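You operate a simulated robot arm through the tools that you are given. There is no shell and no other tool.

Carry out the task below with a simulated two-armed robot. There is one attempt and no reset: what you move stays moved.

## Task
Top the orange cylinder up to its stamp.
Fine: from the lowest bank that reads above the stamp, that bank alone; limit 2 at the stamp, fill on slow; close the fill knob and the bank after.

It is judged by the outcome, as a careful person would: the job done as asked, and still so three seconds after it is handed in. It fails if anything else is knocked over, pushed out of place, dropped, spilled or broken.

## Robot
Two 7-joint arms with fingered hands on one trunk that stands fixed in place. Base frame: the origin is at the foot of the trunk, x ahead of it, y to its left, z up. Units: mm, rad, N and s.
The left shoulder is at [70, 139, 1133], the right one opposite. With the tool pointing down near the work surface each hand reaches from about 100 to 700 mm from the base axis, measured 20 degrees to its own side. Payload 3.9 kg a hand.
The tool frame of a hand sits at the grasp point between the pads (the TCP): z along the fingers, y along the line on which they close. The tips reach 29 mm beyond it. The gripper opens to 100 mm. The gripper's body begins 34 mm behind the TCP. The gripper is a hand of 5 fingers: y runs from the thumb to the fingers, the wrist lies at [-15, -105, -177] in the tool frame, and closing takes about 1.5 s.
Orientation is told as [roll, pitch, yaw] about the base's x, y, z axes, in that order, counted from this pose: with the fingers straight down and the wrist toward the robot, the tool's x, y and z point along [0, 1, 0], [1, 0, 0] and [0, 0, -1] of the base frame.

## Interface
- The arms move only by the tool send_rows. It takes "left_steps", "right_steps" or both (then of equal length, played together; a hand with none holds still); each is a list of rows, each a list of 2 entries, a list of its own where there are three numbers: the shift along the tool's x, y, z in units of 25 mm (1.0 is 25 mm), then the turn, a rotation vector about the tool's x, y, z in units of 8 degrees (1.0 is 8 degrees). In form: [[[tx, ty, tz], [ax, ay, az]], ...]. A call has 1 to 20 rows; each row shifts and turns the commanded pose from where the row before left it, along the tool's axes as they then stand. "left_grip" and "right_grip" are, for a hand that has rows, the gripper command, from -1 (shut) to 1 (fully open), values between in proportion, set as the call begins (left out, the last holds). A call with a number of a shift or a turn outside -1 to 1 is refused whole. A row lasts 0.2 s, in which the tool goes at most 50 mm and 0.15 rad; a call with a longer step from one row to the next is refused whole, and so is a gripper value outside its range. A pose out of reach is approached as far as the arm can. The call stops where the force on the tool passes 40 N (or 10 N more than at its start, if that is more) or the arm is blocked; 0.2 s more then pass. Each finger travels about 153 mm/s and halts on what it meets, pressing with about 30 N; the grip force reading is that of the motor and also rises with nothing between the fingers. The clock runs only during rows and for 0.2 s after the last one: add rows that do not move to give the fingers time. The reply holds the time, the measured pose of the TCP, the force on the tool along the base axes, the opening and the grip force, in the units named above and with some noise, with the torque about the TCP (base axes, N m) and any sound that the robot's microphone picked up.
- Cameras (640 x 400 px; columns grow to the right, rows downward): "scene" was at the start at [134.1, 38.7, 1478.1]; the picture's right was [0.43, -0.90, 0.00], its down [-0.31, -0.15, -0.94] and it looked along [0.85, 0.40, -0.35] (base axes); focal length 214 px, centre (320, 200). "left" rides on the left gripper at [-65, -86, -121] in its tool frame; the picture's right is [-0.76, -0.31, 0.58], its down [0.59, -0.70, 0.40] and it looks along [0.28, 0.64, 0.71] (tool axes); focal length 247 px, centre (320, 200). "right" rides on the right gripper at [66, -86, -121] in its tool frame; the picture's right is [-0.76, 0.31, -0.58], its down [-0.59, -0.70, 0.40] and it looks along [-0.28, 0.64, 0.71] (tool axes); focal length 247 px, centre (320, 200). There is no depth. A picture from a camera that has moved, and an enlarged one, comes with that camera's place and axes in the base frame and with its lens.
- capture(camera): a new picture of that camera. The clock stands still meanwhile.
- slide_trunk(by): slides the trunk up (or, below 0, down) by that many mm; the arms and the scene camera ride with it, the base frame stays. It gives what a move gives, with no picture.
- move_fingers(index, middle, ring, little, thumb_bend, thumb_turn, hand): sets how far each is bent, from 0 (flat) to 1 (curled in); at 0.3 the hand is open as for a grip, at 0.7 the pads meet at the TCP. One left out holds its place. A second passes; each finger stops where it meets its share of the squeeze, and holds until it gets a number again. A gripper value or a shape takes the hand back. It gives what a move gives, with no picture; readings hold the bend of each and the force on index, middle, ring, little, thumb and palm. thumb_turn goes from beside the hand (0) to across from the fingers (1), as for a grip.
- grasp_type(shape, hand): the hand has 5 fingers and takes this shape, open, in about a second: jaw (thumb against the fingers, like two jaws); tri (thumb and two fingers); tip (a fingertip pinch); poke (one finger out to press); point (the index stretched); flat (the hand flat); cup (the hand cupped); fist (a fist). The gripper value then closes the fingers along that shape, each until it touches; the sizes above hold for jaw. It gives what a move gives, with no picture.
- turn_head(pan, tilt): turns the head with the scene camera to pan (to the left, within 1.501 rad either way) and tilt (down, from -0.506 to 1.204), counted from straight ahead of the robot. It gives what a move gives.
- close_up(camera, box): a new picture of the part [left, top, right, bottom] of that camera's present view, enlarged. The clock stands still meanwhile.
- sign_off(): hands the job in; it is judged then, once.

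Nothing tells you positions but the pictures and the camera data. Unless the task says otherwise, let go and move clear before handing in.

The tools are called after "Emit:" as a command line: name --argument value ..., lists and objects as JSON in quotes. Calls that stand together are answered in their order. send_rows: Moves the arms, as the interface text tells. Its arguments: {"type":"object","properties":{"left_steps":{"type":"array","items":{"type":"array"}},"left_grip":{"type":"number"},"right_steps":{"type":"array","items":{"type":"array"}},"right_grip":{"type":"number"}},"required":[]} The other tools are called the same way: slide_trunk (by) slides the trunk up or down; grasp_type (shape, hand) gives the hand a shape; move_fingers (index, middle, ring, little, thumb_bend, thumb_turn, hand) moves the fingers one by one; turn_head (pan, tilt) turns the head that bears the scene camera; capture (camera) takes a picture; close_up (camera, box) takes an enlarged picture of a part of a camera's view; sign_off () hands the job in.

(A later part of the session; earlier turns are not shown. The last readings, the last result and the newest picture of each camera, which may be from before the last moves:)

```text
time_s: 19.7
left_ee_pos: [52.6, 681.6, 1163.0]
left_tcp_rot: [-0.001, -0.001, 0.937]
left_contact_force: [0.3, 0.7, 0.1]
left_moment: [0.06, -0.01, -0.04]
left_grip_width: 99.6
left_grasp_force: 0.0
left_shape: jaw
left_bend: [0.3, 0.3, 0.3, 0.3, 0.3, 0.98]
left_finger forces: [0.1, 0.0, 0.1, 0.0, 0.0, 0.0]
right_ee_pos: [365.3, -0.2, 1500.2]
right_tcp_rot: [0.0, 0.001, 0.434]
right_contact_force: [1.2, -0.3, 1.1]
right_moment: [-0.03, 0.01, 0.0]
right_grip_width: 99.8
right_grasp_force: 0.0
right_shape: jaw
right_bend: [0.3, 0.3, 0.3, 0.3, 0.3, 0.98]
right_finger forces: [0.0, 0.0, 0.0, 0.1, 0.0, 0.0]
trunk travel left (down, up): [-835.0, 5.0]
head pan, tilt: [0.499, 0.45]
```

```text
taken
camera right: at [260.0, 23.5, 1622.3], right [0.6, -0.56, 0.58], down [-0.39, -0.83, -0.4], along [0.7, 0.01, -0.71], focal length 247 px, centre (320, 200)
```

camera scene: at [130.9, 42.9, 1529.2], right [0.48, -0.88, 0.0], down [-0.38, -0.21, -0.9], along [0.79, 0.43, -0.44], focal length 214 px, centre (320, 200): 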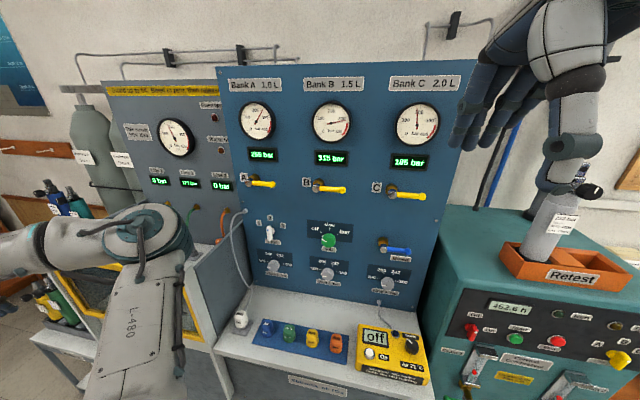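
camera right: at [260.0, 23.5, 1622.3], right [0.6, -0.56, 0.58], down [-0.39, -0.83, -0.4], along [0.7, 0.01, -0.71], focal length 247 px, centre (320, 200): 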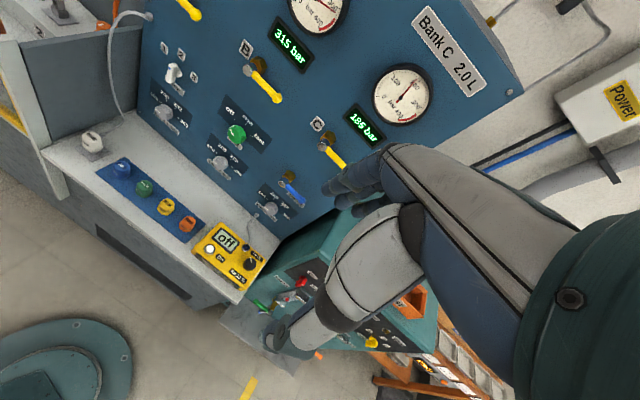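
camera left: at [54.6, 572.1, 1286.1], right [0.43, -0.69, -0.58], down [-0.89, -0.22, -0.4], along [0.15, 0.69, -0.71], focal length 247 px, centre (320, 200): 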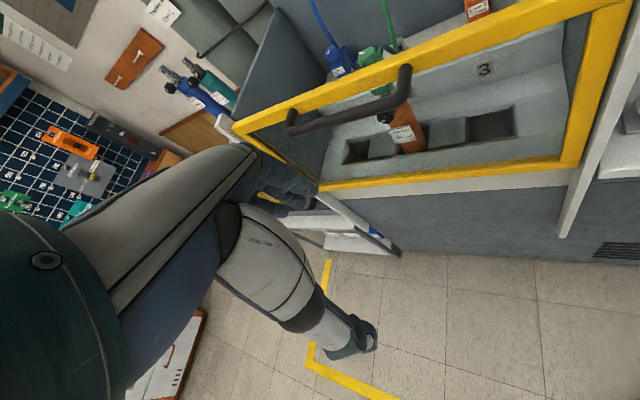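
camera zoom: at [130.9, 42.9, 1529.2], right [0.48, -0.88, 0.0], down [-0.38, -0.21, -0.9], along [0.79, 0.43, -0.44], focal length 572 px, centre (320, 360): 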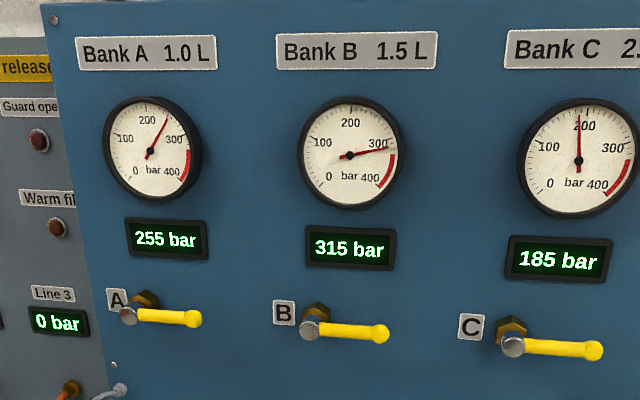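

Bank A's lever, the green fill knob (at off) and the limit 2 knob (at 100) are visible. The line selector seems to point at 2. I'll take enlarged right-camera views to measure the panel and confirm the selector.

Emit:
close_up --camera "right" --box '[140, 0, 300, 100]'

Emit:
close_up --camera "right" --box '[140, 80, 300, 220]'

Emit:
close_up --camera "right" --box '[220, 40, 360, 220]'

Emit:
close_up --camera "scene" --box '[250, 210, 290, 250]'

Emit:
close_up --camera "scene" --box '[290, 200, 370, 300]'

```text
4.00 times, centred on (220, 50) of right
camera zoom: at [260.0, 23.5, 1622.3], right [0.6, -0.56, 0.58], down [-0.39, -0.83, -0.4], along [0.7, 0.01, -0.71], focal length 988 px, centre (720, 800)
```

zoom: 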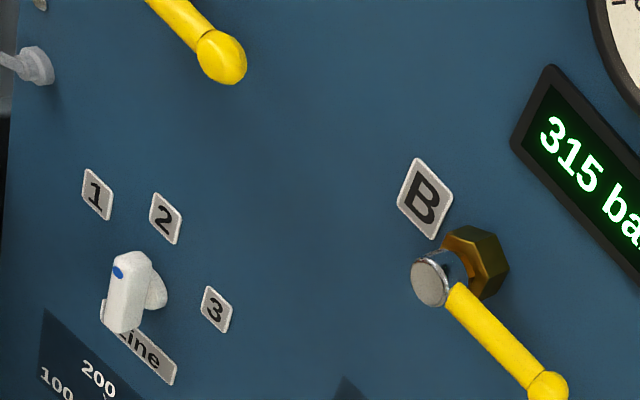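

```text
2.86 times, centred on (220, 150) of right
camera zoom: at [260.0, 23.5, 1622.3], right [0.6, -0.56, 0.58], down [-0.39, -0.83, -0.4], along [0.7, 0.01, -0.71], focal length 706 px, centre (606, 343)
```

zoom: 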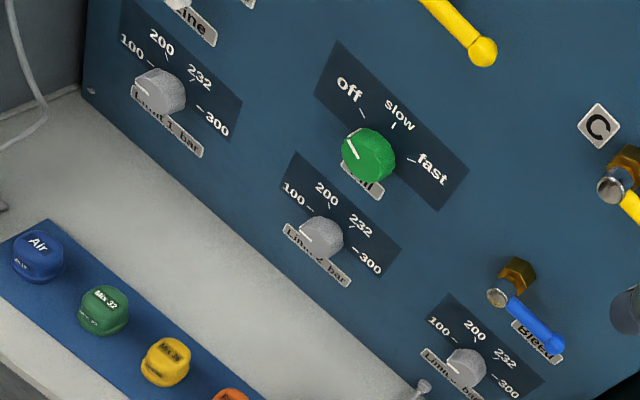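

```text
2.22 times, centred on (290, 130) of right
camera zoom: at [260.0, 23.5, 1622.3], right [0.6, -0.56, 0.58], down [-0.39, -0.83, -0.4], along [0.7, 0.01, -0.71], focal length 549 px, centre (387, 356)
```

zoom: 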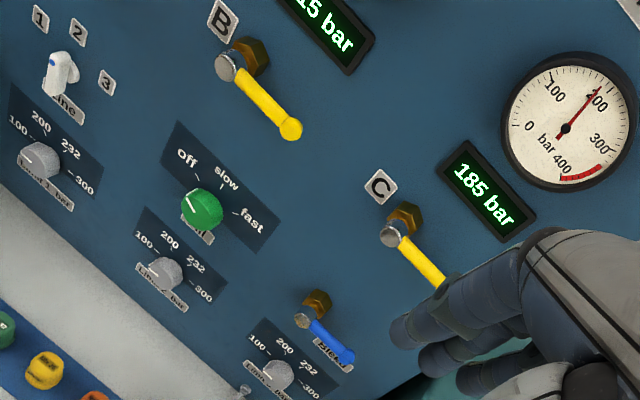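

```text
10.00 times, centred on (270, 230) of scene
camera zoom: at [130.9, 42.9, 1529.2], right [0.48, -0.88, 0.0], down [-0.38, -0.21, -0.9], along [0.79, 0.43, -0.44], focal length 2145 px, centre (820, -100)
```

zoom: 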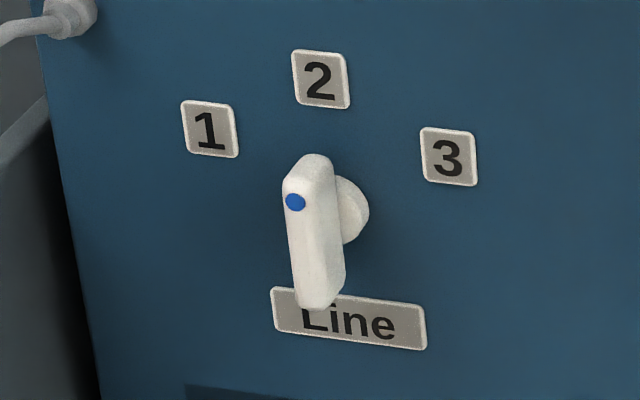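

```text
4.00 times, centred on (330, 250) of scene
camera zoom: at [130.9, 42.9, 1529.2], right [0.48, -0.88, 0.0], down [-0.38, -0.21, -0.9], along [0.79, 0.43, -0.44], focal length 858 px, centre (280, 0)
```

zoom: 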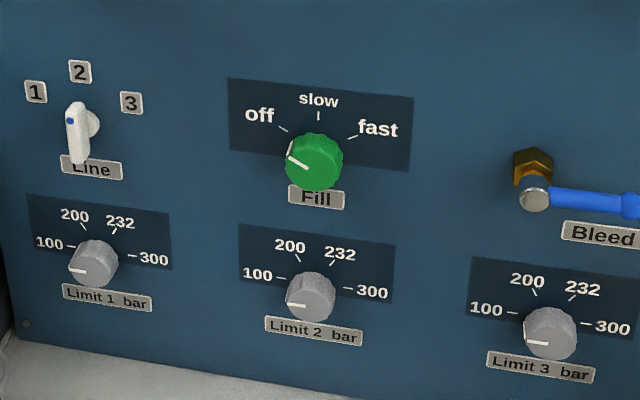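

The line selector points at 2, so no change is needed there; the plan is limit 2 to 200, fill to slow, then lever A. I measure the panel as turned about 0.315 rad, with the fill knob near (615, 280, 1130) and limit 2 about 140 mm below it. I'll bring the right hand in front of it and turn the fingers toward the panel.

Emit:
send_rows --right_steps '[[[0.496, 0.706, 1.0], [0, 0, 0]], [[0.496, 0.706, 1.0], [0, 0, 0]], [[0.496, 0.706, 1.0], [0, 0, 0]], [[0.496, 0.706, 1.0], [0, 0, 0]], [[0.496, 0.706, 1.0], [0, 0, 0]], [[0.496, 0.706, 1.0], [0, 0, 0]], [[0.496, 0.706, 1.0], [0, 0, 0]], [[0.496, 0.706, 1.0], [0, 0, 0]], [[0.496, 0.6, 1.0], [0, 0, 0]], [[0.496, 0.6, 1.0], [0, 0, 0]], [[0.496, 0.5, 1.0], [0, 0, 0]], [[0.496, 0.5, 1.0], [0, 0, 0.85]]]'

Emit:
send_rows --right_steps '[[[0, 0, 0], [-0.577, -0.577, -0.577]], [[0, 0, 0], [-0.577, -0.577, -0.577]], [[0, 0, 0], [-0.577, -0.577, -0.577]], [[0, 0, 0], [-0.577, -0.577, -0.577]], [[0, 0, 0], [-0.577, -0.577, -0.577]], [[0, 0, 0], [-0.577, -0.577, -0.577]], [[0, 0, 0], [-0.577, -0.577, -0.577]], [[0, 0, 0], [-0.577, -0.577, -0.577]], [[0, 0, 0], [-0.577, -0.577, -0.577]], [[0, 0, 0], [-0.577, -0.577, -0.577]], [[0, 0, 0], [-0.577, -0.577, -0.577]], [[0, 0, 0], [-0.577, -0.577, -0.577]], [[0, 0, 0], [-0.577, -0.577, -0.577]], [[0, 0, 0], [-0.577, -0.577, -0.577]], [[0, 0, 0], [-0.577, -0.577, -0.577]]]'

Emit:
capture --camera "scene"

Emit:
capture --camera "right"

```text
time_s: 22.5
left_ee_pos: [53.7, 680.2, 1163.5]
left_tcp_rot: [0.001, -0.003, 0.938]
left_contact_force: [-0.2, 0.0, -0.5]
left_moment: [0.01, 0.01, 0.01]
left_grip_width: 99.6
left_grasp_force: 0.0
left_shape: jaw
left_bend: [0.3, 0.3, 0.3, 0.3, 0.3, 0.98]
left_finger forces: [0.0, 0.1, 0.1, 0.0, 0.1, 0.0]
right_ee_pos: [484.6, 212.1, 1233.4]
right_tcp_rot: [0.053, -0.036, 0.308]
right_contact_force: [-0.5, 0.8, 0.4]
right_moment: [0.02, 0.01, -0.04]
right_grip_width: 100.1
right_grasp_force: 0.0
right_shape: jaw
right_bend: [0.3, 0.3, 0.3, 0.3, 0.3, 0.98]
right_finger forces: [0.0, 0.0, 0.1, 0.1, 0.0, 0.1]
trunk travel left (down, up): [-835.0, 5.0]
head pan, tilt: [0.499, 0.45]
stopped in row 12 (right hand): the arm was blocked; the commanded pose is now the measured one
```

```text
time_s: 25.7
left_ee_pos: [56.5, 679.8, 1163.4]
left_tcp_rot: [0.002, -0.001, 0.935]
left_contact_force: [0.3, -0.4, 0.2]
left_moment: [0.02, 0.03, -0.01]
left_grip_width: 99.8
left_grasp_force: 0.1
left_shape: jaw
left_bend: [0.3, 0.3, 0.3, 0.3, 0.3, 0.98]
left_finger forces: [0.1, 0.0, 0.0, 0.0, 0.0, 0.0]
right_ee_pos: [466.7, 231.2, 1224.1]
right_tcp_rot: [-1.534, -0.088, 1.874]
right_contact_force: [0.4, -0.1, 0.1]
right_moment: [0.01, 0.0, 0.02]
right_grip_width: 100.1
right_grasp_force: 0.1
right_shape: jaw
right_bend: [0.3, 0.3, 0.3, 0.3, 0.3, 0.98]
right_finger forces: [0.0, 0.0, 0.1, 0.0, 0.0, 0.0]
right hand out of reach, approached as far as the arm can: row 14, 15
trunk travel left (down, up): [-835.0, 5.0]
head pan, tilt: [0.499, 0.45]
```

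```text
taken
camera scene: at [134.0, 41.0, 1529.1], right [0.48, -0.88, 0.0], down [-0.38, -0.21, -0.9], along [0.79, 0.43, -0.44], focal length 214 px, centre (320, 200)
```

scene: 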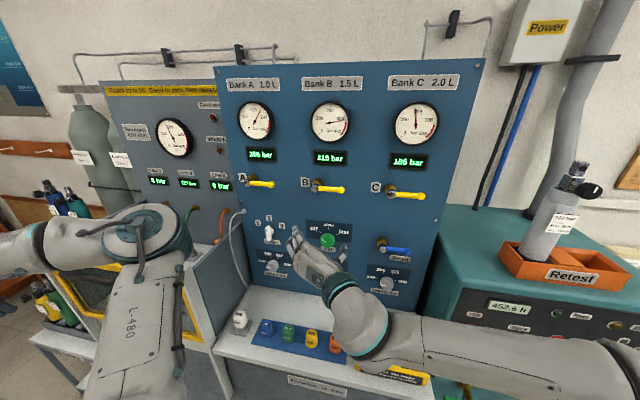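

```text
taken
camera right: at [371.9, 117.2, 1155.9], right [-0.59, 0.06, 0.8], down [0.63, -0.59, 0.51], along [0.51, 0.8, 0.31], focal length 247 px, centre (320, 200)
```

right: 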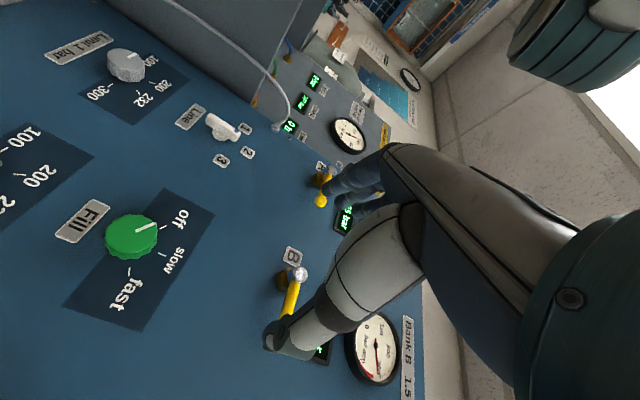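

The hand now faces the panel; combining both cameras, the fill knob's front is near (656, 298, 1095) and limit 2 near (658, 298, 944), about 20 mm proud of the panel. I'll switch to a fingertip pinch and roll the hand so the wrist stays high above the bench.

Emit:
grasp_type --hand "right" --shape "tip"

Emit:
send_rows --right_steps '[[[0, 0, 0], [0, 0, -0.9]], [[0, 0, 0], [0, 0, -0.9]], [[0, 0, 0], [0, 0, -0.9]], [[0, 0, 0], [0, 0, -0.9]], [[0, 0, 0], [0, 0, -0.9]], [[0, 0, 0], [0, 0, -0.9]]]'

Emit:
capture --camera "right"

Emit:
capture --camera "scene"

```text
time_s: 26.6
left_ee_pos: [52.8, 680.9, 1163.1]
left_tcp_rot: [0.002, -0.002, 0.937]
left_contact_force: [-0.7, 0.2, 0.2]
left_moment: [-0.04, 0.03, -0.02]
left_grip_width: 99.9
left_grasp_force: 0.0
left_shape: jaw
left_bend: [0.3, 0.3, 0.3, 0.3, 0.3, 0.98]
left_finger forces: [0.1, 0.0, 0.1, 0.0, 0.0, 0.0]
right_ee_pos: [463.0, 233.2, 1223.7]
right_tcp_rot: [-1.533, -0.085, 1.876]
right_contact_force: [0.7, 0.3, 0.9]
right_moment: [0.0, -0.02, 0.01]
right_grip_width: 100.0
right_grasp_force: 0.1
right_shape: tip
right_bend: [0.3, 0.98, 0.99, 0.99, 0.3, 0.98]
right_finger forces: [0.0, 0.0, 0.0, 0.0, 0.1, 0.1]
trunk travel left (down, up): [-835.0, 5.0]
head pan, tilt: [0.499, 0.45]
```

```text
time_s: 28.0
left_ee_pos: [52.4, 681.8, 1162.1]
left_tcp_rot: [0.002, -0.002, 0.938]
left_contact_force: [-0.3, -0.9, -1.2]
left_moment: [-0.01, -0.04, -0.05]
left_grip_width: 99.9
left_grasp_force: 0.0
left_shape: jaw
left_bend: [0.3, 0.3, 0.3, 0.3, 0.3, 0.98]
left_finger forces: [0.1, 0.1, 0.0, 0.0, 0.0, 0.0]
right_ee_pos: [461.2, 234.4, 1223.2]
right_tcp_rot: [-1.523, 0.667, 1.909]
right_contact_force: [0.6, 0.4, -0.3]
right_moment: [-0.02, 0.0, -0.03]
right_grip_width: 99.7
right_grasp_force: 0.1
right_shape: tip
right_bend: [0.3, 0.98, 0.99, 0.99, 0.3, 0.98]
right_finger forces: [0.0, 0.0, 0.1, 0.0, 0.0, 0.1]
trunk travel left (down, up): [-835.0, 5.0]
head pan, tilt: [0.499, 0.45]
```

```text
taken
camera right: at [379.0, 93.8, 1230.2], right [-0.75, 0.51, 0.42], down [0.47, -0.05, 0.88], along [0.47, 0.86, -0.2], focal length 247 px, centre (320, 200)
```

right: 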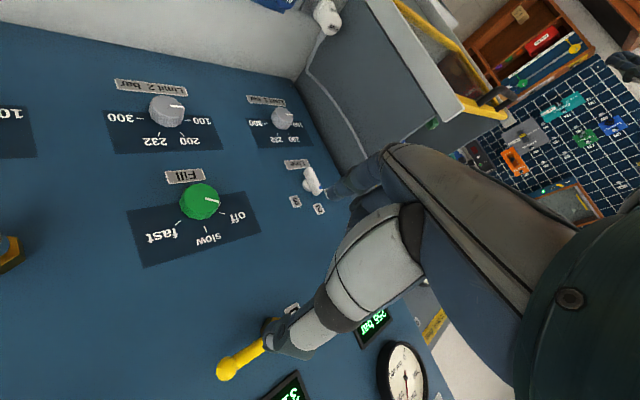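

```text
taken
camera scene: at [129.2, 43.8, 1529.3], right [0.48, -0.88, 0.0], down [-0.38, -0.21, -0.9], along [0.79, 0.43, -0.43], focal length 214 px, centre (320, 200)
```

scene: 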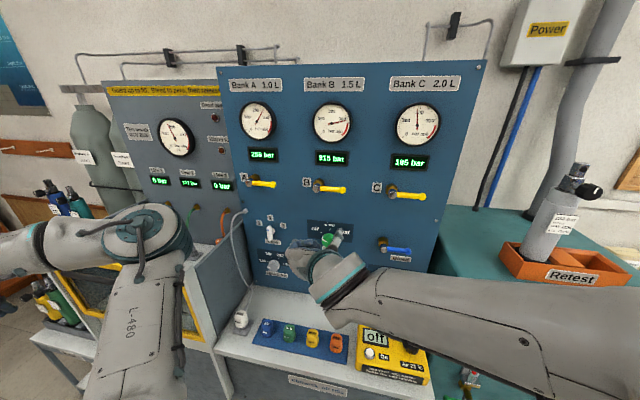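

The right camera gives a clear view of both knobs, and both cameras agree on limit 2 at about (658, 298, 944). I'll roll the hand a bit more and level it before moving down to it.

Emit:
send_rows --right_steps '[[[0, 0, 0], [0.17, -0.215, 0]], [[0, 0, 0], [0, 0, -0.92]], [[0, 0, 0], [0, 0, -0.92]], [[0, 0, 0], [0, 0, -0.92]], [[0, 0, 0], [0, 0, 0]]]' --right_grip 0.3

Emit:
capture --camera "right"

```text
time_s: 29.2
left_ee_pos: [53.2, 680.8, 1163.7]
left_tcp_rot: [-0.001, -0.002, 0.936]
left_contact_force: [-0.2, -0.4, -0.2]
left_moment: [-0.02, -0.01, 0.01]
left_grip_width: 100.0
left_grasp_force: 0.1
left_shape: jaw
left_bend: [0.3, 0.3, 0.3, 0.3, 0.3, 0.98]
left_finger forces: [0.0, 0.0, 0.0, 0.0, 0.1, 0.0]
right_ee_pos: [463.0, 232.4, 1224.5]
right_tcp_rot: [-1.574, 1.054, 1.879]
right_contact_force: [-0.4, 0.6, -0.1]
right_moment: [0.04, 0.0, -0.02]
right_grip_width: 65.3
right_grasp_force: 0.0
right_shape: tip
right_bend: [0.43, 0.98, 0.99, 0.99, 0.3, 0.99]
right_finger forces: [0.1, 0.0, 0.1, 0.0, 0.0, 0.1]
trunk travel left (down, up): [-835.0, 5.0]
head pan, tilt: [0.499, 0.45]
```

```text
taken
camera right: at [377.3, 100.9, 1266.1], right [-0.8, 0.6, 0.11], down [0.33, 0.28, 0.9], along [0.51, 0.75, -0.42], focal length 247 px, centre (320, 200)
```

right: 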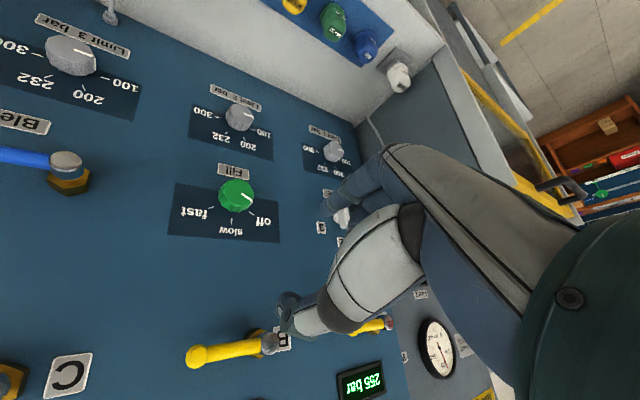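

The hand is level with the pinch line sloping down-left and the wrist held high. I'll set the thumb and index evenly part-open, move forward, then lower it in front of the limit 2 knob.

Emit:
move_fingers --hand "right" --index 0.42 --thumb_bend 0.42

Emit:
send_rows --right_steps '[[[0, 0, 0.88], [0, 0, 0]], [[0, 0, 0.88], [0, 0, 0]], [[0, 0, 0.88], [0, 0, 0]], [[0, 0, 0.88], [0, 0, 0]], [[0.503, 0.885, 0], [0, 0, 0]], [[0.503, 0.885, 0], [0, 0, 0]], [[0.503, 0.885, 0], [0, 0, 0]], [[0.503, 0.885, 0], [0, 0, 0]], [[0.503, 0.885, 0], [0, 0, 0]], [[0.503, 0.885, 0], [0, 0, 0]], [[0.503, 0.885, 0], [0, 0, 0]], [[0.503, 0.885, 0], [0, 0, 0]], [[0.503, 0.885, 0], [0, 0, 0]], [[0.503, 0.885, 0], [0, 0, 0]], [[0.503, 0.885, 0], [0, 0, 0]]]'

Emit:
capture --camera "right"

Emit:
capture --camera "scene"

```text
time_s: 30.2
left_ee_pos: [54.1, 681.4, 1162.9]
left_tcp_rot: [0.001, -0.003, 0.938]
left_contact_force: [-0.6, -0.8, 0.3]
left_moment: [0.03, 0.01, 0.01]
left_grip_width: 99.9
left_grasp_force: 0.1
left_shape: jaw
left_bend: [0.3, 0.3, 0.3, 0.3, 0.3, 0.98]
left_finger forces: [0.0, 0.0, 0.1, 0.0, 0.0, 0.1]
right_ee_pos: [463.4, 232.5, 1222.7]
right_tcp_rot: [-1.571, 1.054, 1.879]
right_contact_force: [-0.8, -0.7, 1.0]
right_moment: [0.01, 0.02, 0.0]
right_grip_width: 69.7
right_grasp_force: 0.1
right_shape: fingers
right_bend: [0.42, 0.98, 0.99, 0.99, 0.42, 0.99]
right_finger forces: [0.1, 0.0, 0.0, 0.0, 0.0, 0.0]
trunk travel left (down, up): [-835.0, 5.0]
head pan, tilt: [0.499, 0.45]
```

```text
time_s: 33.4
left_ee_pos: [53.2, 680.8, 1163.4]
left_tcp_rot: [0.002, -0.003, 0.937]
left_contact_force: [-0.1, -0.6, 0.0]
left_moment: [0.02, 0.04, 0.02]
left_grip_width: 99.8
left_grasp_force: 0.0
left_shape: jaw
left_bend: [0.3, 0.3, 0.3, 0.3, 0.3, 0.98]
left_finger forces: [0.1, 0.1, 0.1, 0.0, 0.1, 0.0]
right_ee_pos: [547.3, 258.8, 942.5]
right_tcp_rot: [-1.566, 1.055, 1.88]
right_contact_force: [-0.3, 0.0, 0.3]
right_moment: [0.0, 0.03, -0.01]
right_grip_width: 69.9
right_grasp_force: 0.0
right_shape: fingers
right_bend: [0.42, 0.98, 0.99, 0.99, 0.42, 0.99]
right_finger forces: [0.0, 0.0, 0.0, 0.0, 0.1, 0.1]
trunk travel left (down, up): [-835.0, 5.0]
head pan, tilt: [0.499, 0.45]
```

```text
taken
camera right: at [462.2, 127.3, 985.6], right [-0.8, 0.6, 0.11], down [0.33, 0.28, 0.9], along [0.51, 0.75, -0.42], focal length 247 px, centre (320, 200)
```

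right: 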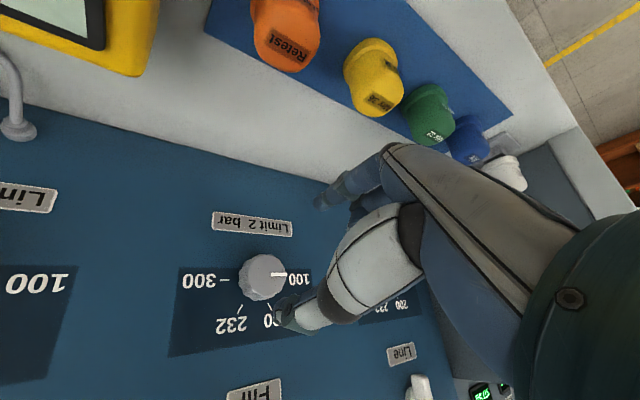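

```text
taken
camera scene: at [131.5, 42.6, 1529.2], right [0.48, -0.88, 0.0], down [-0.38, -0.21, -0.9], along [0.79, 0.43, -0.44], focal length 214 px, centre (320, 200)
```

scene: 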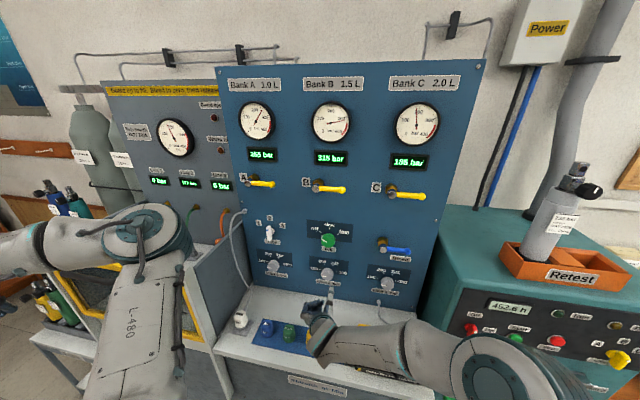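

The hand is level with limit 2 and lined up within about 5 mm; the knob points at 100. I'll correct sideways and approach to just short of the knob.

Emit:
send_rows --right_steps '[[[-0.19, 0, 0.6], [0, 0, 0]], [[0, 0, 0.6], [0, 0, 0]], [[0, 0, 0.6], [0, 0, 0]], [[0, 0, 0.6], [0, 0, 0]], [[0, 0, 0.6], [0, 0, 0]]]'

Emit:
capture --camera "right"

Emit:
close_up --camera "scene" --box '[260, 210, 420, 340]'

```text
time_s: 34.6
left_ee_pos: [53.8, 680.9, 1163.4]
left_tcp_rot: [0.001, -0.002, 0.94]
left_contact_force: [-0.2, -0.3, -0.1]
left_moment: [0.01, 0.01, 0.03]
left_grip_width: 100.0
left_grasp_force: 0.1
left_shape: jaw
left_bend: [0.3, 0.3, 0.3, 0.3, 0.3, 0.98]
left_finger forces: [0.1, 0.0, 0.0, 0.0, 0.0, 0.1]
right_ee_pos: [618.4, 285.7, 945.7]
right_tcp_rot: [-1.573, 1.053, 1.88]
right_contact_force: [0.2, 0.0, 0.2]
right_moment: [-0.05, 0.0, -0.02]
right_grip_width: 69.7
right_grasp_force: 0.0
right_shape: fingers
right_bend: [0.42, 0.98, 0.99, 0.99, 0.42, 0.99]
right_finger forces: [0.0, 0.0, 0.0, 0.1, 0.1, 0.0]
trunk travel left (down, up): [-835.0, 5.0]
head pan, tilt: [0.499, 0.45]
```

```text
taken
camera right: at [532.8, 153.2, 988.3], right [-0.8, 0.6, 0.11], down [0.33, 0.28, 0.9], along [0.51, 0.75, -0.42], focal length 247 px, centre (320, 200)
```

right: 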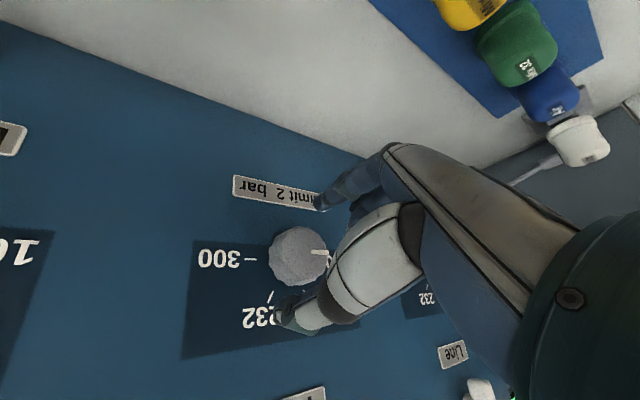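

```text
3.08 times, centred on (340, 275) of scene
camera zoom: at [131.3, 42.6, 1529.2], right [0.48, -0.88, 0.0], down [-0.38, -0.21, -0.9], along [0.79, 0.43, -0.44], focal length 660 px, centre (258, -31)
```

zoom: 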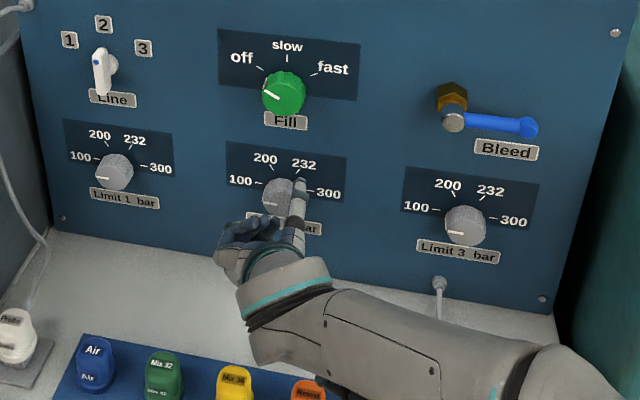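

Alignment is within a couple of millimetres. I'll move forward until the tips straddle the knob.

Emit:
send_rows --right_steps '[[[0, 0, 0.4], [0, 0, 0]], [[0, 0, 0.3], [0, 0, 0]], [[0, 0, 0.3], [0, 0, 0]]]'

Emit:
capture --camera "right"

Emit:
close_up --camera "scene" --box '[290, 230, 370, 300]'

```text
time_s: 35.4
left_ee_pos: [53.6, 681.2, 1163.7]
left_tcp_rot: [0.001, -0.001, 0.937]
left_contact_force: [0.0, -0.3, -0.8]
left_moment: [0.0, 0.02, -0.01]
left_grip_width: 100.1
left_grasp_force: 0.0
left_shape: jaw
left_bend: [0.3, 0.3, 0.3, 0.3, 0.3, 0.98]
left_finger forces: [0.0, 0.1, 0.1, 0.0, 0.0, 0.1]
right_ee_pos: [641.9, 293.0, 946.2]
right_tcp_rot: [-1.574, 1.054, 1.877]
right_contact_force: [0.1, -0.3, 0.0]
right_moment: [0.03, -0.03, -0.04]
right_grip_width: 69.7
right_grasp_force: 0.0
right_shape: fingers
right_bend: [0.42, 0.98, 0.99, 0.99, 0.42, 0.99]
right_finger forces: [0.1, 0.0, 0.1, 0.1, 0.1, 0.1]
trunk travel left (down, up): [-835.0, 5.0]
head pan, tilt: [0.499, 0.45]
```

```text
taken
camera right: at [556.0, 161.6, 988.2], right [-0.8, 0.6, 0.11], down [0.33, 0.28, 0.9], along [0.51, 0.75, -0.42], focal length 247 px, centre (320, 200)
```

right: 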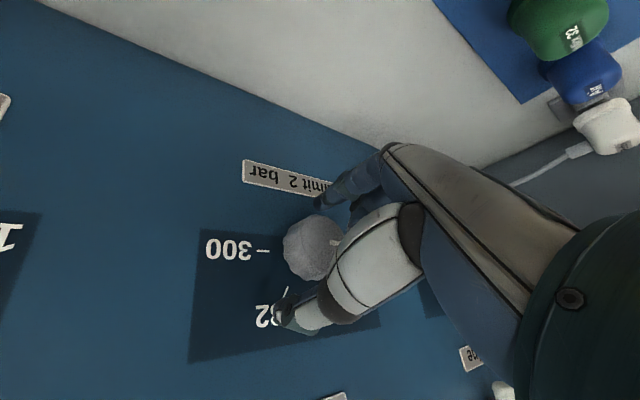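

```text
5.71 times, centred on (330, 265) of scene
camera zoom: at [130.9, 42.6, 1529.3], right [0.48, -0.88, 0.0], down [-0.38, -0.21, -0.9], along [0.79, 0.43, -0.44], focal length 1226 px, centre (263, -171)
```

zoom: 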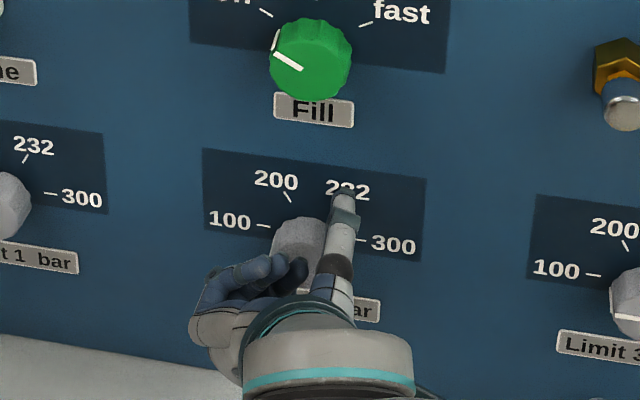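

The tips are about 14 mm past the knob's face with no contact. I'll pinch the knob.

Emit:
move_fingers --hand "right" --index 0.7 --thumb_bend 0.7

Emit:
capture --camera "right"

Emit:
close_up --camera "scene" --box '[290, 230, 370, 300]'

```text
time_s: 36.4
left_ee_pos: [53.3, 681.1, 1163.1]
left_tcp_rot: [0.003, -0.002, 0.937]
left_contact_force: [0.1, 0.2, -1.3]
left_moment: [-0.03, -0.02, 0.0]
left_grip_width: 99.8
left_grasp_force: 0.0
left_shape: jaw
left_bend: [0.3, 0.3, 0.3, 0.3, 0.3, 0.98]
left_finger forces: [0.0, 0.0, 0.0, 0.1, 0.1, 0.0]
right_ee_pos: [641.3, 294.0, 945.6]
right_tcp_rot: [-1.571, 1.052, 1.88]
right_contact_force: [-0.7, 0.1, -3.4]
right_moment: [0.06, -0.08, -0.06]
right_grip_width: 37.4
right_grasp_force: 11.0
right_shape: fingers
right_bend: [0.55, 0.98, 0.99, 0.99, 0.62, 0.99]
right_finger forces: [12.7, 0.0, 0.0, 0.1, 9.4, 0.0]
trunk travel left (down, up): [-835.0, 5.0]
head pan, tilt: [0.499, 0.45]
```

```text
taken
camera right: at [555.8, 162.1, 987.9], right [-0.8, 0.6, 0.11], down [0.33, 0.28, 0.9], along [0.51, 0.75, -0.42], focal length 247 px, centre (320, 200)
```

right: 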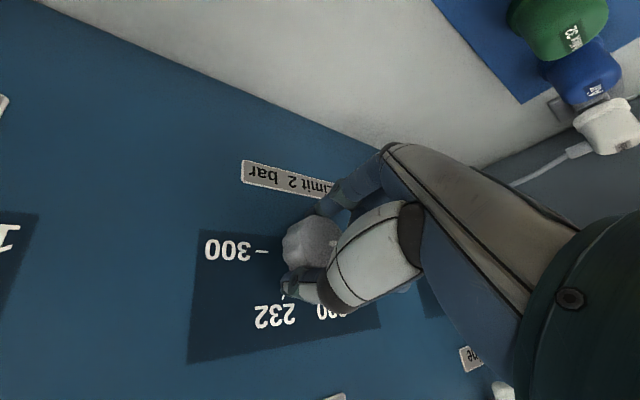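

```text
5.71 times, centred on (330, 265) of scene
camera zoom: at [131.1, 43.0, 1529.2], right [0.48, -0.88, 0.0], down [-0.38, -0.21, -0.9], along [0.79, 0.43, -0.44], focal length 1226 px, centre (263, -171)
```

zoom: 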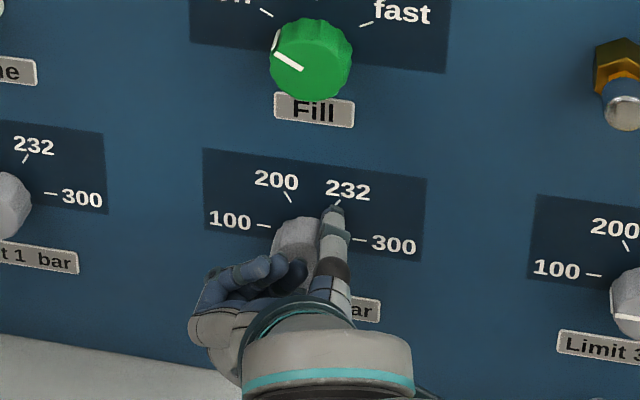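

The pinch holds with about 10 N on each finger. The ticks lie at -90°, -30°, +30° and +90°, so limit 2 needs a 60° clockwise turn; I'll do the first half and check.

Emit:
send_rows --right_steps '[[[0.022, 0, 0], [0, 0, 0.94]], [[0.022, 0, 0], [0, 0, 0.94]], [[0.022, 0, 0], [0, 0, 0.94]], [[0.022, 0, 0], [0, 0, 0.94]]]'

Emit:
capture --camera "right"

Emit:
capture --camera "scene"

Emit:
close_up --camera "scene" --box '[290, 230, 370, 300]'

```text
time_s: 37.4
left_ee_pos: [53.8, 681.0, 1162.8]
left_tcp_rot: [0.002, -0.001, 0.937]
left_contact_force: [0.2, -0.2, -0.1]
left_moment: [0.0, 0.05, 0.0]
left_grip_width: 99.9
left_grasp_force: 0.1
left_shape: jaw
left_bend: [0.3, 0.3, 0.3, 0.3, 0.3, 0.98]
left_finger forces: [0.0, 0.0, 0.0, 0.0, 0.1, 0.1]
right_ee_pos: [643.1, 292.9, 944.9]
right_tcp_rot: [-1.571, 0.528, 1.881]
right_contact_force: [1.1, 2.0, -1.8]
right_moment: [-0.02, -0.09, -0.12]
right_grip_width: 37.2
right_grasp_force: 9.7
right_shape: fingers
right_bend: [0.55, 0.98, 0.99, 0.99, 0.62, 1.0]
right_finger forces: [11.7, 0.0, 0.1, 0.0, 9.2, 0.1]
trunk travel left (down, up): [-835.0, 5.0]
head pan, tilt: [0.499, 0.45]
```

```text
taken
camera right: at [558.5, 153.6, 930.9], right [-0.75, 0.44, 0.5], down [0.47, -0.17, 0.86], along [0.47, 0.88, -0.08], focal length 247 px, centre (320, 200)
```

right: 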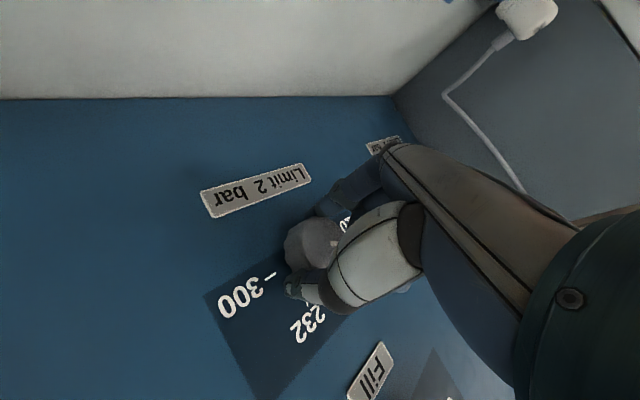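

```text
taken
camera scene: at [131.6, 43.2, 1529.3], right [0.48, -0.88, 0.0], down [-0.38, -0.21, -0.9], along [0.79, 0.43, -0.44], focal length 214 px, centre (320, 200)
```

scene: 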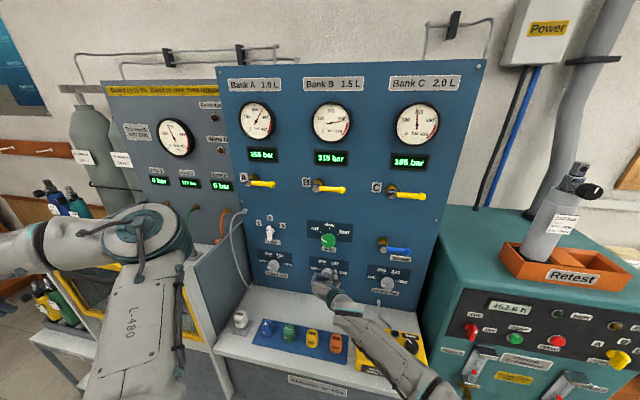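

```text
5.71 times, centred on (330, 265) of scene
camera zoom: at [131.6, 43.2, 1529.3], right [0.48, -0.88, 0.0], down [-0.38, -0.21, -0.9], along [0.79, 0.43, -0.44], focal length 1226 px, centre (263, -171)
```

zoom: 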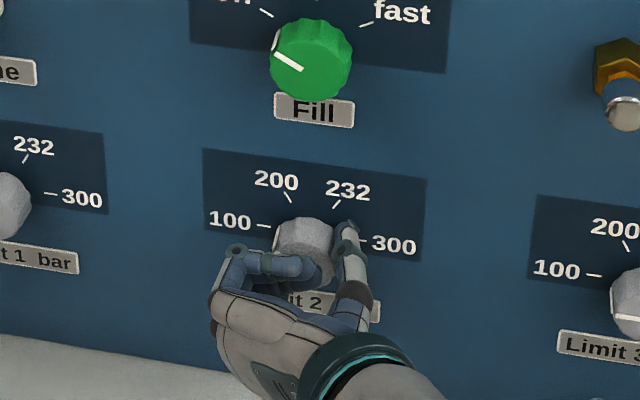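

Emit:
close_up --camera "scene" --box '[290, 250, 470, 400]'

```text
2.67 times, centred on (380, 325) of scene
camera zoom: at [131.6, 43.2, 1529.3], right [0.48, -0.88, 0.0], down [-0.38, -0.21, -0.9], along [0.79, 0.43, -0.44], focal length 572 px, centre (160, -133)
```

zoom: 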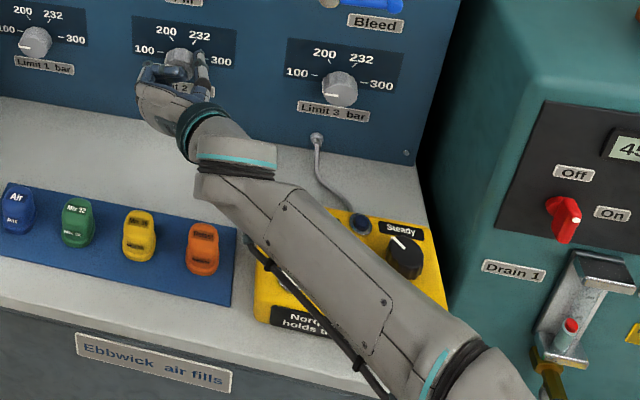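

The knob is turning with the hand, but the forearm now hangs over the yellow meter. To keep clearance I'll let go, roll the hand back, and regrip for the second half.

Emit:
move_fingers --hand "right" --index 0.4 --thumb_bend 0.42

Emit:
send_rows --right_steps '[[[0, 0.12, 0], [0, 0, 0]], [[0, 0, 0], [0, 0, -0.94]], [[0, 0, 0], [0, 0, -0.94]], [[0, 0, 0], [0, 0, -0.94]], [[0, 0, 0], [0, 0, -0.94]], [[0, 0, 0], [0, 0, -0.5]]]'

Emit:
capture --camera "right"

Emit:
close_up --camera "scene" --box '[290, 230, 370, 300]'

```text
time_s: 38.4
left_ee_pos: [54.0, 681.9, 1162.8]
left_tcp_rot: [-0.001, -0.001, 0.937]
left_contact_force: [1.4, -0.1, -0.2]
left_moment: [-0.01, -0.01, -0.03]
left_grip_width: 100.1
left_grasp_force: 0.0
left_shape: jaw
left_bend: [0.3, 0.3, 0.3, 0.3, 0.3, 0.98]
left_finger forces: [0.0, 0.0, 0.1, 0.0, 0.0, 0.0]
right_ee_pos: [641.5, 293.3, 945.5]
right_tcp_rot: [-1.571, 0.527, 1.879]
right_contact_force: [-0.3, -0.6, 0.6]
right_moment: [0.0, -0.01, 0.01]
right_grip_width: 71.7
right_grasp_force: 0.0
right_shape: fingers
right_bend: [0.4, 0.98, 0.99, 0.99, 0.42, 0.99]
right_finger forces: [0.1, 0.0, 0.0, 0.0, 0.0, 0.0]
trunk travel left (down, up): [-835.0, 5.0]
head pan, tilt: [0.499, 0.45]
```

```text
time_s: 39.8
left_ee_pos: [52.2, 680.0, 1163.0]
left_tcp_rot: [0.001, 0.0, 0.937]
left_contact_force: [0.5, 0.1, -0.6]
left_moment: [-0.02, -0.03, -0.01]
left_grip_width: 99.8
left_grasp_force: 0.1
left_shape: jaw
left_bend: [0.3, 0.3, 0.3, 0.3, 0.3, 0.98]
left_finger forces: [0.1, 0.0, 0.0, 0.0, 0.1, 0.0]
right_ee_pos: [641.9, 293.5, 942.7]
right_tcp_rot: [-1.572, 1.124, 1.878]
right_contact_force: [-0.6, -1.2, 1.1]
right_moment: [0.04, 0.0, -0.03]
right_grip_width: 72.1
right_grasp_force: 0.1
right_shape: fingers
right_bend: [0.4, 0.98, 0.99, 0.99, 0.42, 0.99]
right_finger forces: [0.0, 0.0, 0.0, 0.0, 0.0, 0.1]
trunk travel left (down, up): [-835.0, 5.0]
head pan, tilt: [0.499, 0.45]
```

```text
taken
camera right: at [554.6, 165.5, 992.6], right [-0.8, 0.6, 0.05], down [0.31, 0.34, 0.89], along [0.52, 0.72, -0.46], focal length 247 px, centre (320, 200)
```

right: 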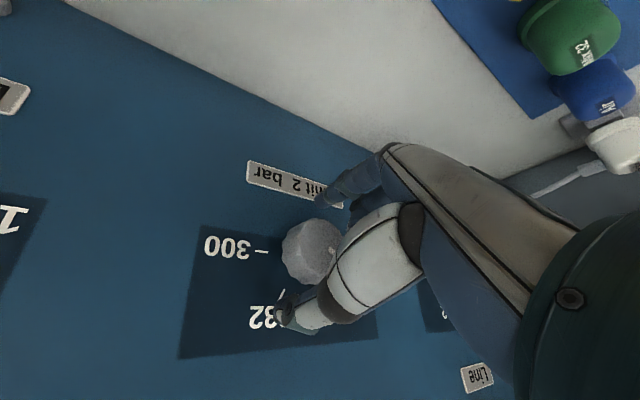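

```text
5.71 times, centred on (330, 265) of scene
camera zoom: at [131.1, 42.3, 1529.2], right [0.48, -0.88, 0.0], down [-0.38, -0.21, -0.9], along [0.79, 0.43, -0.44], focal length 1226 px, centre (263, -171)
```

zoom: 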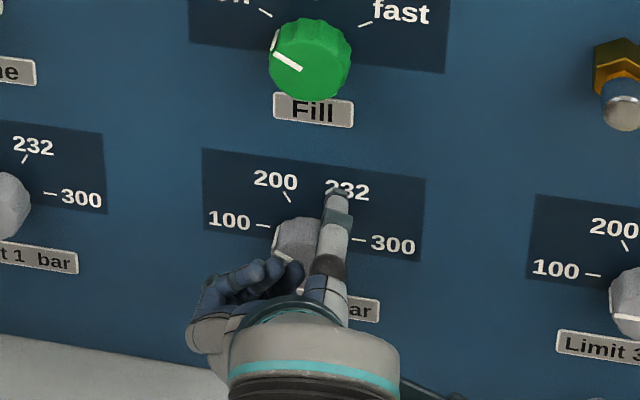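

The knob stayed put about halfway. I'll regrip and turn another 30°.

Emit:
move_fingers --hand "right" --index 0.7 --thumb_bend 0.7

Emit:
send_rows --right_steps '[[[0, 0, 0], [0, 0, 0.94]], [[0, 0, 0], [0, 0, 0.94]], [[0, 0, 0], [0, 0, 0.94]], [[0, 0, 0], [0, 0, 0.93]]]'

Emit:
move_fingers --hand "right" --index 0.4 --thumb_bend 0.42

Emit:
send_rows --right_steps '[[[0, 0, -0.6], [0, 0, 0]], [[0, 0, -0.6], [0, 0, 0]], [[0, 0, -0.6], [0, 0, 0]], [[0, 0, -0.6], [0, 0, 0]], [[0, 0, -0.6], [0, 0, 0]]]'

Emit:
capture --camera "right"

Emit:
close_up --camera "scene" --box '[290, 230, 370, 300]'

```text
time_s: 40.8
left_ee_pos: [53.1, 681.8, 1163.9]
left_tcp_rot: [0.001, -0.004, 0.937]
left_contact_force: [-0.3, -0.2, 0.4]
left_moment: [0.0, -0.05, 0.03]
left_grip_width: 99.9
left_grasp_force: 0.1
left_shape: jaw
left_bend: [0.3, 0.3, 0.3, 0.3, 0.3, 0.98]
left_finger forces: [0.1, 0.0, 0.1, 0.0, 0.0, 0.0]
right_ee_pos: [641.6, 294.6, 942.9]
right_tcp_rot: [-1.572, 1.122, 1.879]
right_contact_force: [-0.1, 0.0, 0.3]
right_moment: [0.08, -0.2, -0.03]
right_grip_width: 38.2
right_grasp_force: 10.2
right_shape: fingers
right_bend: [0.56, 0.98, 0.99, 0.99, 0.6, 0.99]
right_finger forces: [10.3, 0.0, 0.0, 0.1, 10.4, 0.0]
trunk travel left (down, up): [-835.0, 5.0]
head pan, tilt: [0.499, 0.45]
```

```text
time_s: 41.8
left_ee_pos: [53.3, 680.3, 1162.3]
left_tcp_rot: [0.0, 0.001, 0.937]
left_contact_force: [0.0, 0.7, 0.4]
left_moment: [0.04, 0.0, 0.0]
left_grip_width: 99.8
left_grasp_force: 0.1
left_shape: jaw
left_bend: [0.3, 0.3, 0.3, 0.3, 0.3, 0.98]
left_finger forces: [0.0, 0.0, 0.1, 0.0, 0.0, 0.1]
right_ee_pos: [640.1, 295.5, 942.6]
right_tcp_rot: [-1.571, 0.597, 1.882]
right_contact_force: [-0.6, -0.5, -0.9]
right_moment: [-0.01, -0.15, -0.11]
right_grip_width: 37.8
right_grasp_force: 11.1
right_shape: fingers
right_bend: [0.57, 0.98, 0.99, 0.99, 0.61, 1.0]
right_finger forces: [11.0, 0.1, 0.0, 0.1, 10.1, 0.0]
trunk travel left (down, up): [-835.0, 5.0]
head pan, tilt: [0.499, 0.45]
```

```text
time_s: 42.8
left_ee_pos: [52.7, 681.3, 1163.3]
left_tcp_rot: [-0.002, -0.003, 0.938]
left_contact_force: [0.1, -0.1, 0.0]
left_moment: [-0.02, -0.01, 0.0]
left_grip_width: 99.8
left_grasp_force: 0.1
left_shape: jaw
left_bend: [0.3, 0.3, 0.3, 0.3, 0.3, 0.98]
left_finger forces: [0.0, 0.1, 0.0, 0.1, 0.1, 0.0]
right_ee_pos: [641.7, 294.7, 942.9]
right_tcp_rot: [-1.572, 0.598, 1.881]
right_contact_force: [0.0, -0.1, -0.2]
right_moment: [0.01, 0.0, 0.01]
right_grip_width: 71.7
right_grasp_force: 0.0
right_shape: fingers
right_bend: [0.4, 0.98, 0.99, 0.99, 0.42, 0.99]
right_finger forces: [0.1, 0.1, 0.0, 0.1, 0.1, 0.0]
trunk travel left (down, up): [-835.0, 5.0]
head pan, tilt: [0.499, 0.45]
```

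```text
time_s: 44.0
left_ee_pos: [51.8, 681.5, 1162.5]
left_tcp_rot: [-0.001, -0.002, 0.937]
left_contact_force: [-1.0, 0.4, -0.3]
left_moment: [0.03, -0.02, 0.0]
left_grip_width: 99.8
left_grasp_force: 0.0
left_shape: jaw
left_bend: [0.3, 0.3, 0.3, 0.3, 0.3, 0.98]
left_finger forces: [0.0, 0.0, 0.1, 0.1, 0.0, 0.0]
right_ee_pos: [569.2, 271.5, 944.4]
right_tcp_rot: [-1.572, 0.601, 1.879]
right_contact_force: [-0.4, -0.1, -0.4]
right_moment: [-0.01, -0.02, -0.01]
right_grip_width: 71.8
right_grasp_force: 0.2
right_shape: fingers
right_bend: [0.4, 0.98, 0.99, 0.99, 0.42, 0.99]
right_finger forces: [0.0, 0.0, 0.0, 0.0, 0.1, 0.0]
trunk travel left (down, up): [-835.0, 5.0]
head pan, tilt: [0.499, 0.45]
```

```text
taken
camera right: at [486.4, 131.7, 937.7], right [-0.76, 0.47, 0.45], down [0.45, -0.12, 0.88], along [0.47, 0.87, -0.13], focal length 247 px, centre (320, 200)
```

right: 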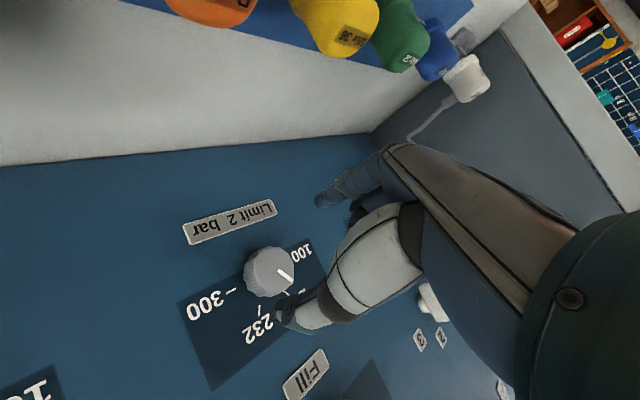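

```text
5.71 times, centred on (330, 265) of scene
camera zoom: at [130.0, 42.6, 1529.4], right [0.48, -0.88, 0.0], down [-0.38, -0.21, -0.9], along [0.79, 0.43, -0.43], focal length 1226 px, centre (263, -171)
```

zoom: 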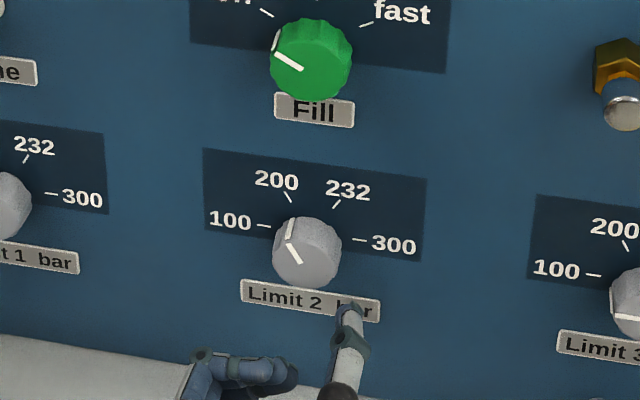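

Limit 2 now points at 200. Next is lever A: its pivot is near L 324, z 1291, with the handle pointing right about 75 mm. I'll back off, close the fingertips into one pusher, and raise the hand above the levers.

Emit:
move_fingers --hand "right" --index 0.72 --thumb_bend 0.72

Emit:
send_rows --right_steps '[[[0, 0, -0.9], [0, 0, 0]], [[0, 0, -0.9], [0, 0, 0]], [[-0.796, -0.545, 0], [0, 0, 0]], [[-0.796, -0.545, 0], [0, 0, 0]], [[-0.796, -0.545, 0], [0, 0, 0]], [[-0.796, -0.545, 0], [0, 0, 0]], [[-0.796, -0.545, 0], [0, 0, 0]], [[-0.796, -0.545, 0], [0, 0, 0]], [[-0.796, -0.545, 0], [0, 0, 0]], [[-0.796, -0.545, 0], [0, 0, 0]], [[-0.796, -0.545, 0], [0, 0, 0]], [[-0.796, -0.545, 0], [0, 0, 0]], [[-0.796, -0.545, 0], [0, 0, 0]], [[-0.796, -0.545, 0], [0, 0, 0]], [[-0.796, -0.545, 0], [0, 0, 0]], [[-0.796, -0.545, 0], [0, 0, 0]], [[-0.796, -0.545, 0], [0, 0, 0]], [[-0.796, -0.545, 0], [0, 0, 0]]]'

Emit:
capture --camera "scene"

Emit:
capture --camera "right"

```text
time_s: 45.0
left_ee_pos: [53.0, 681.9, 1162.4]
left_tcp_rot: [0.0, -0.002, 0.936]
left_contact_force: [-0.2, 0.4, -0.1]
left_moment: [0.0, 0.01, 0.02]
left_grip_width: 99.8
left_grasp_force: 0.0
left_shape: jaw
left_bend: [0.3, 0.3, 0.3, 0.3, 0.3, 0.98]
left_finger forces: [0.0, 0.1, 0.1, 0.1, 0.1, 0.0]
right_ee_pos: [569.8, 271.9, 942.5]
right_tcp_rot: [-1.571, 0.598, 1.879]
right_contact_force: [0.0, 0.6, 0.0]
right_moment: [0.02, 0.0, 0.01]
right_grip_width: 0.2
right_grasp_force: 0.0
right_shape: fingers
right_bend: [0.72, 0.98, 0.99, 0.99, 0.71, 0.99]
right_finger forces: [0.0, 0.0, 0.1, 0.0, 0.0, 0.0]
trunk travel left (down, up): [-835.0, 5.0]
head pan, tilt: [0.499, 0.45]
```

```text
time_s: 45.7
left_ee_pos: [54.5, 679.5, 1164.5]
left_tcp_rot: [0.001, -0.001, 0.937]
left_contact_force: [0.4, 0.0, -0.6]
left_moment: [-0.02, -0.01, 0.0]
left_grip_width: 100.0
left_grasp_force: 0.0
left_shape: jaw
left_bend: [0.3, 0.3, 0.3, 0.3, 0.3, 0.98]
left_finger forces: [0.0, 0.1, 0.0, 0.0, 0.1, 0.0]
right_ee_pos: [606.0, 175.5, 967.4]
right_tcp_rot: [-1.771, 0.821, 1.678]
right_contact_force: [-0.1, -0.8, 0.1]
right_moment: [-0.01, -0.03, -0.01]
right_grip_width: 0.0
right_grasp_force: 0.0
right_shape: fingers
right_bend: [0.72, 0.98, 0.99, 0.99, 0.71, 0.99]
right_finger forces: [0.1, 0.0, 0.0, 0.1, 0.1, 0.1]
trunk travel left (down, up): [-835.0, 5.0]
head pan, tilt: [0.499, 0.45]
stopped in row 3 (right hand): the arm was blocked; the commanded pose is now the measured one
```

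```text
taken
camera scene: at [133.1, 40.5, 1529.1], right [0.48, -0.88, 0.0], down [-0.38, -0.21, -0.9], along [0.79, 0.43, -0.44], focal length 214 px, centre (320, 200)
```

scene: 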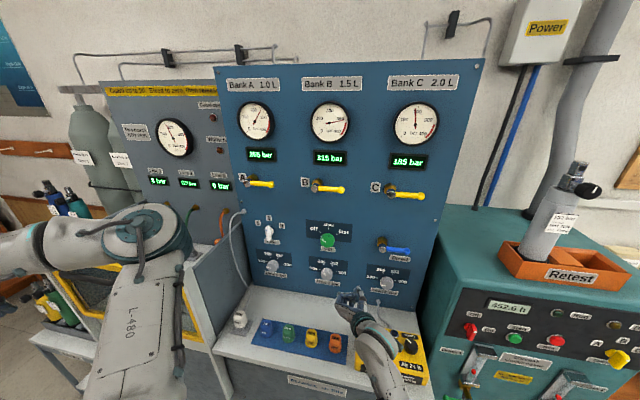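

```text
taken
camera right: at [513.9, 41.3, 969.9], right [-0.78, 0.59, 0.2], down [0.27, 0.03, 0.96], along [0.56, 0.81, -0.18], focal length 247 px, centre (320, 200)
```

right: 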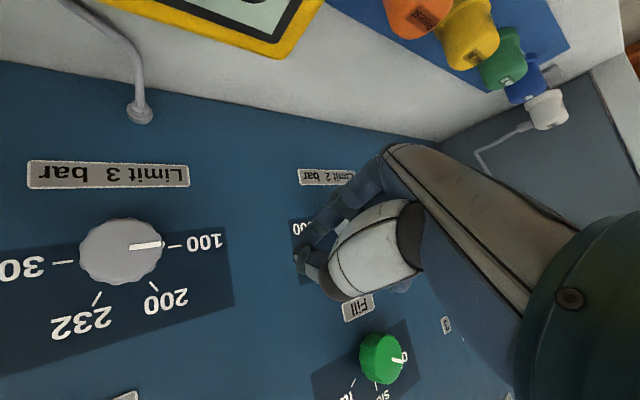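

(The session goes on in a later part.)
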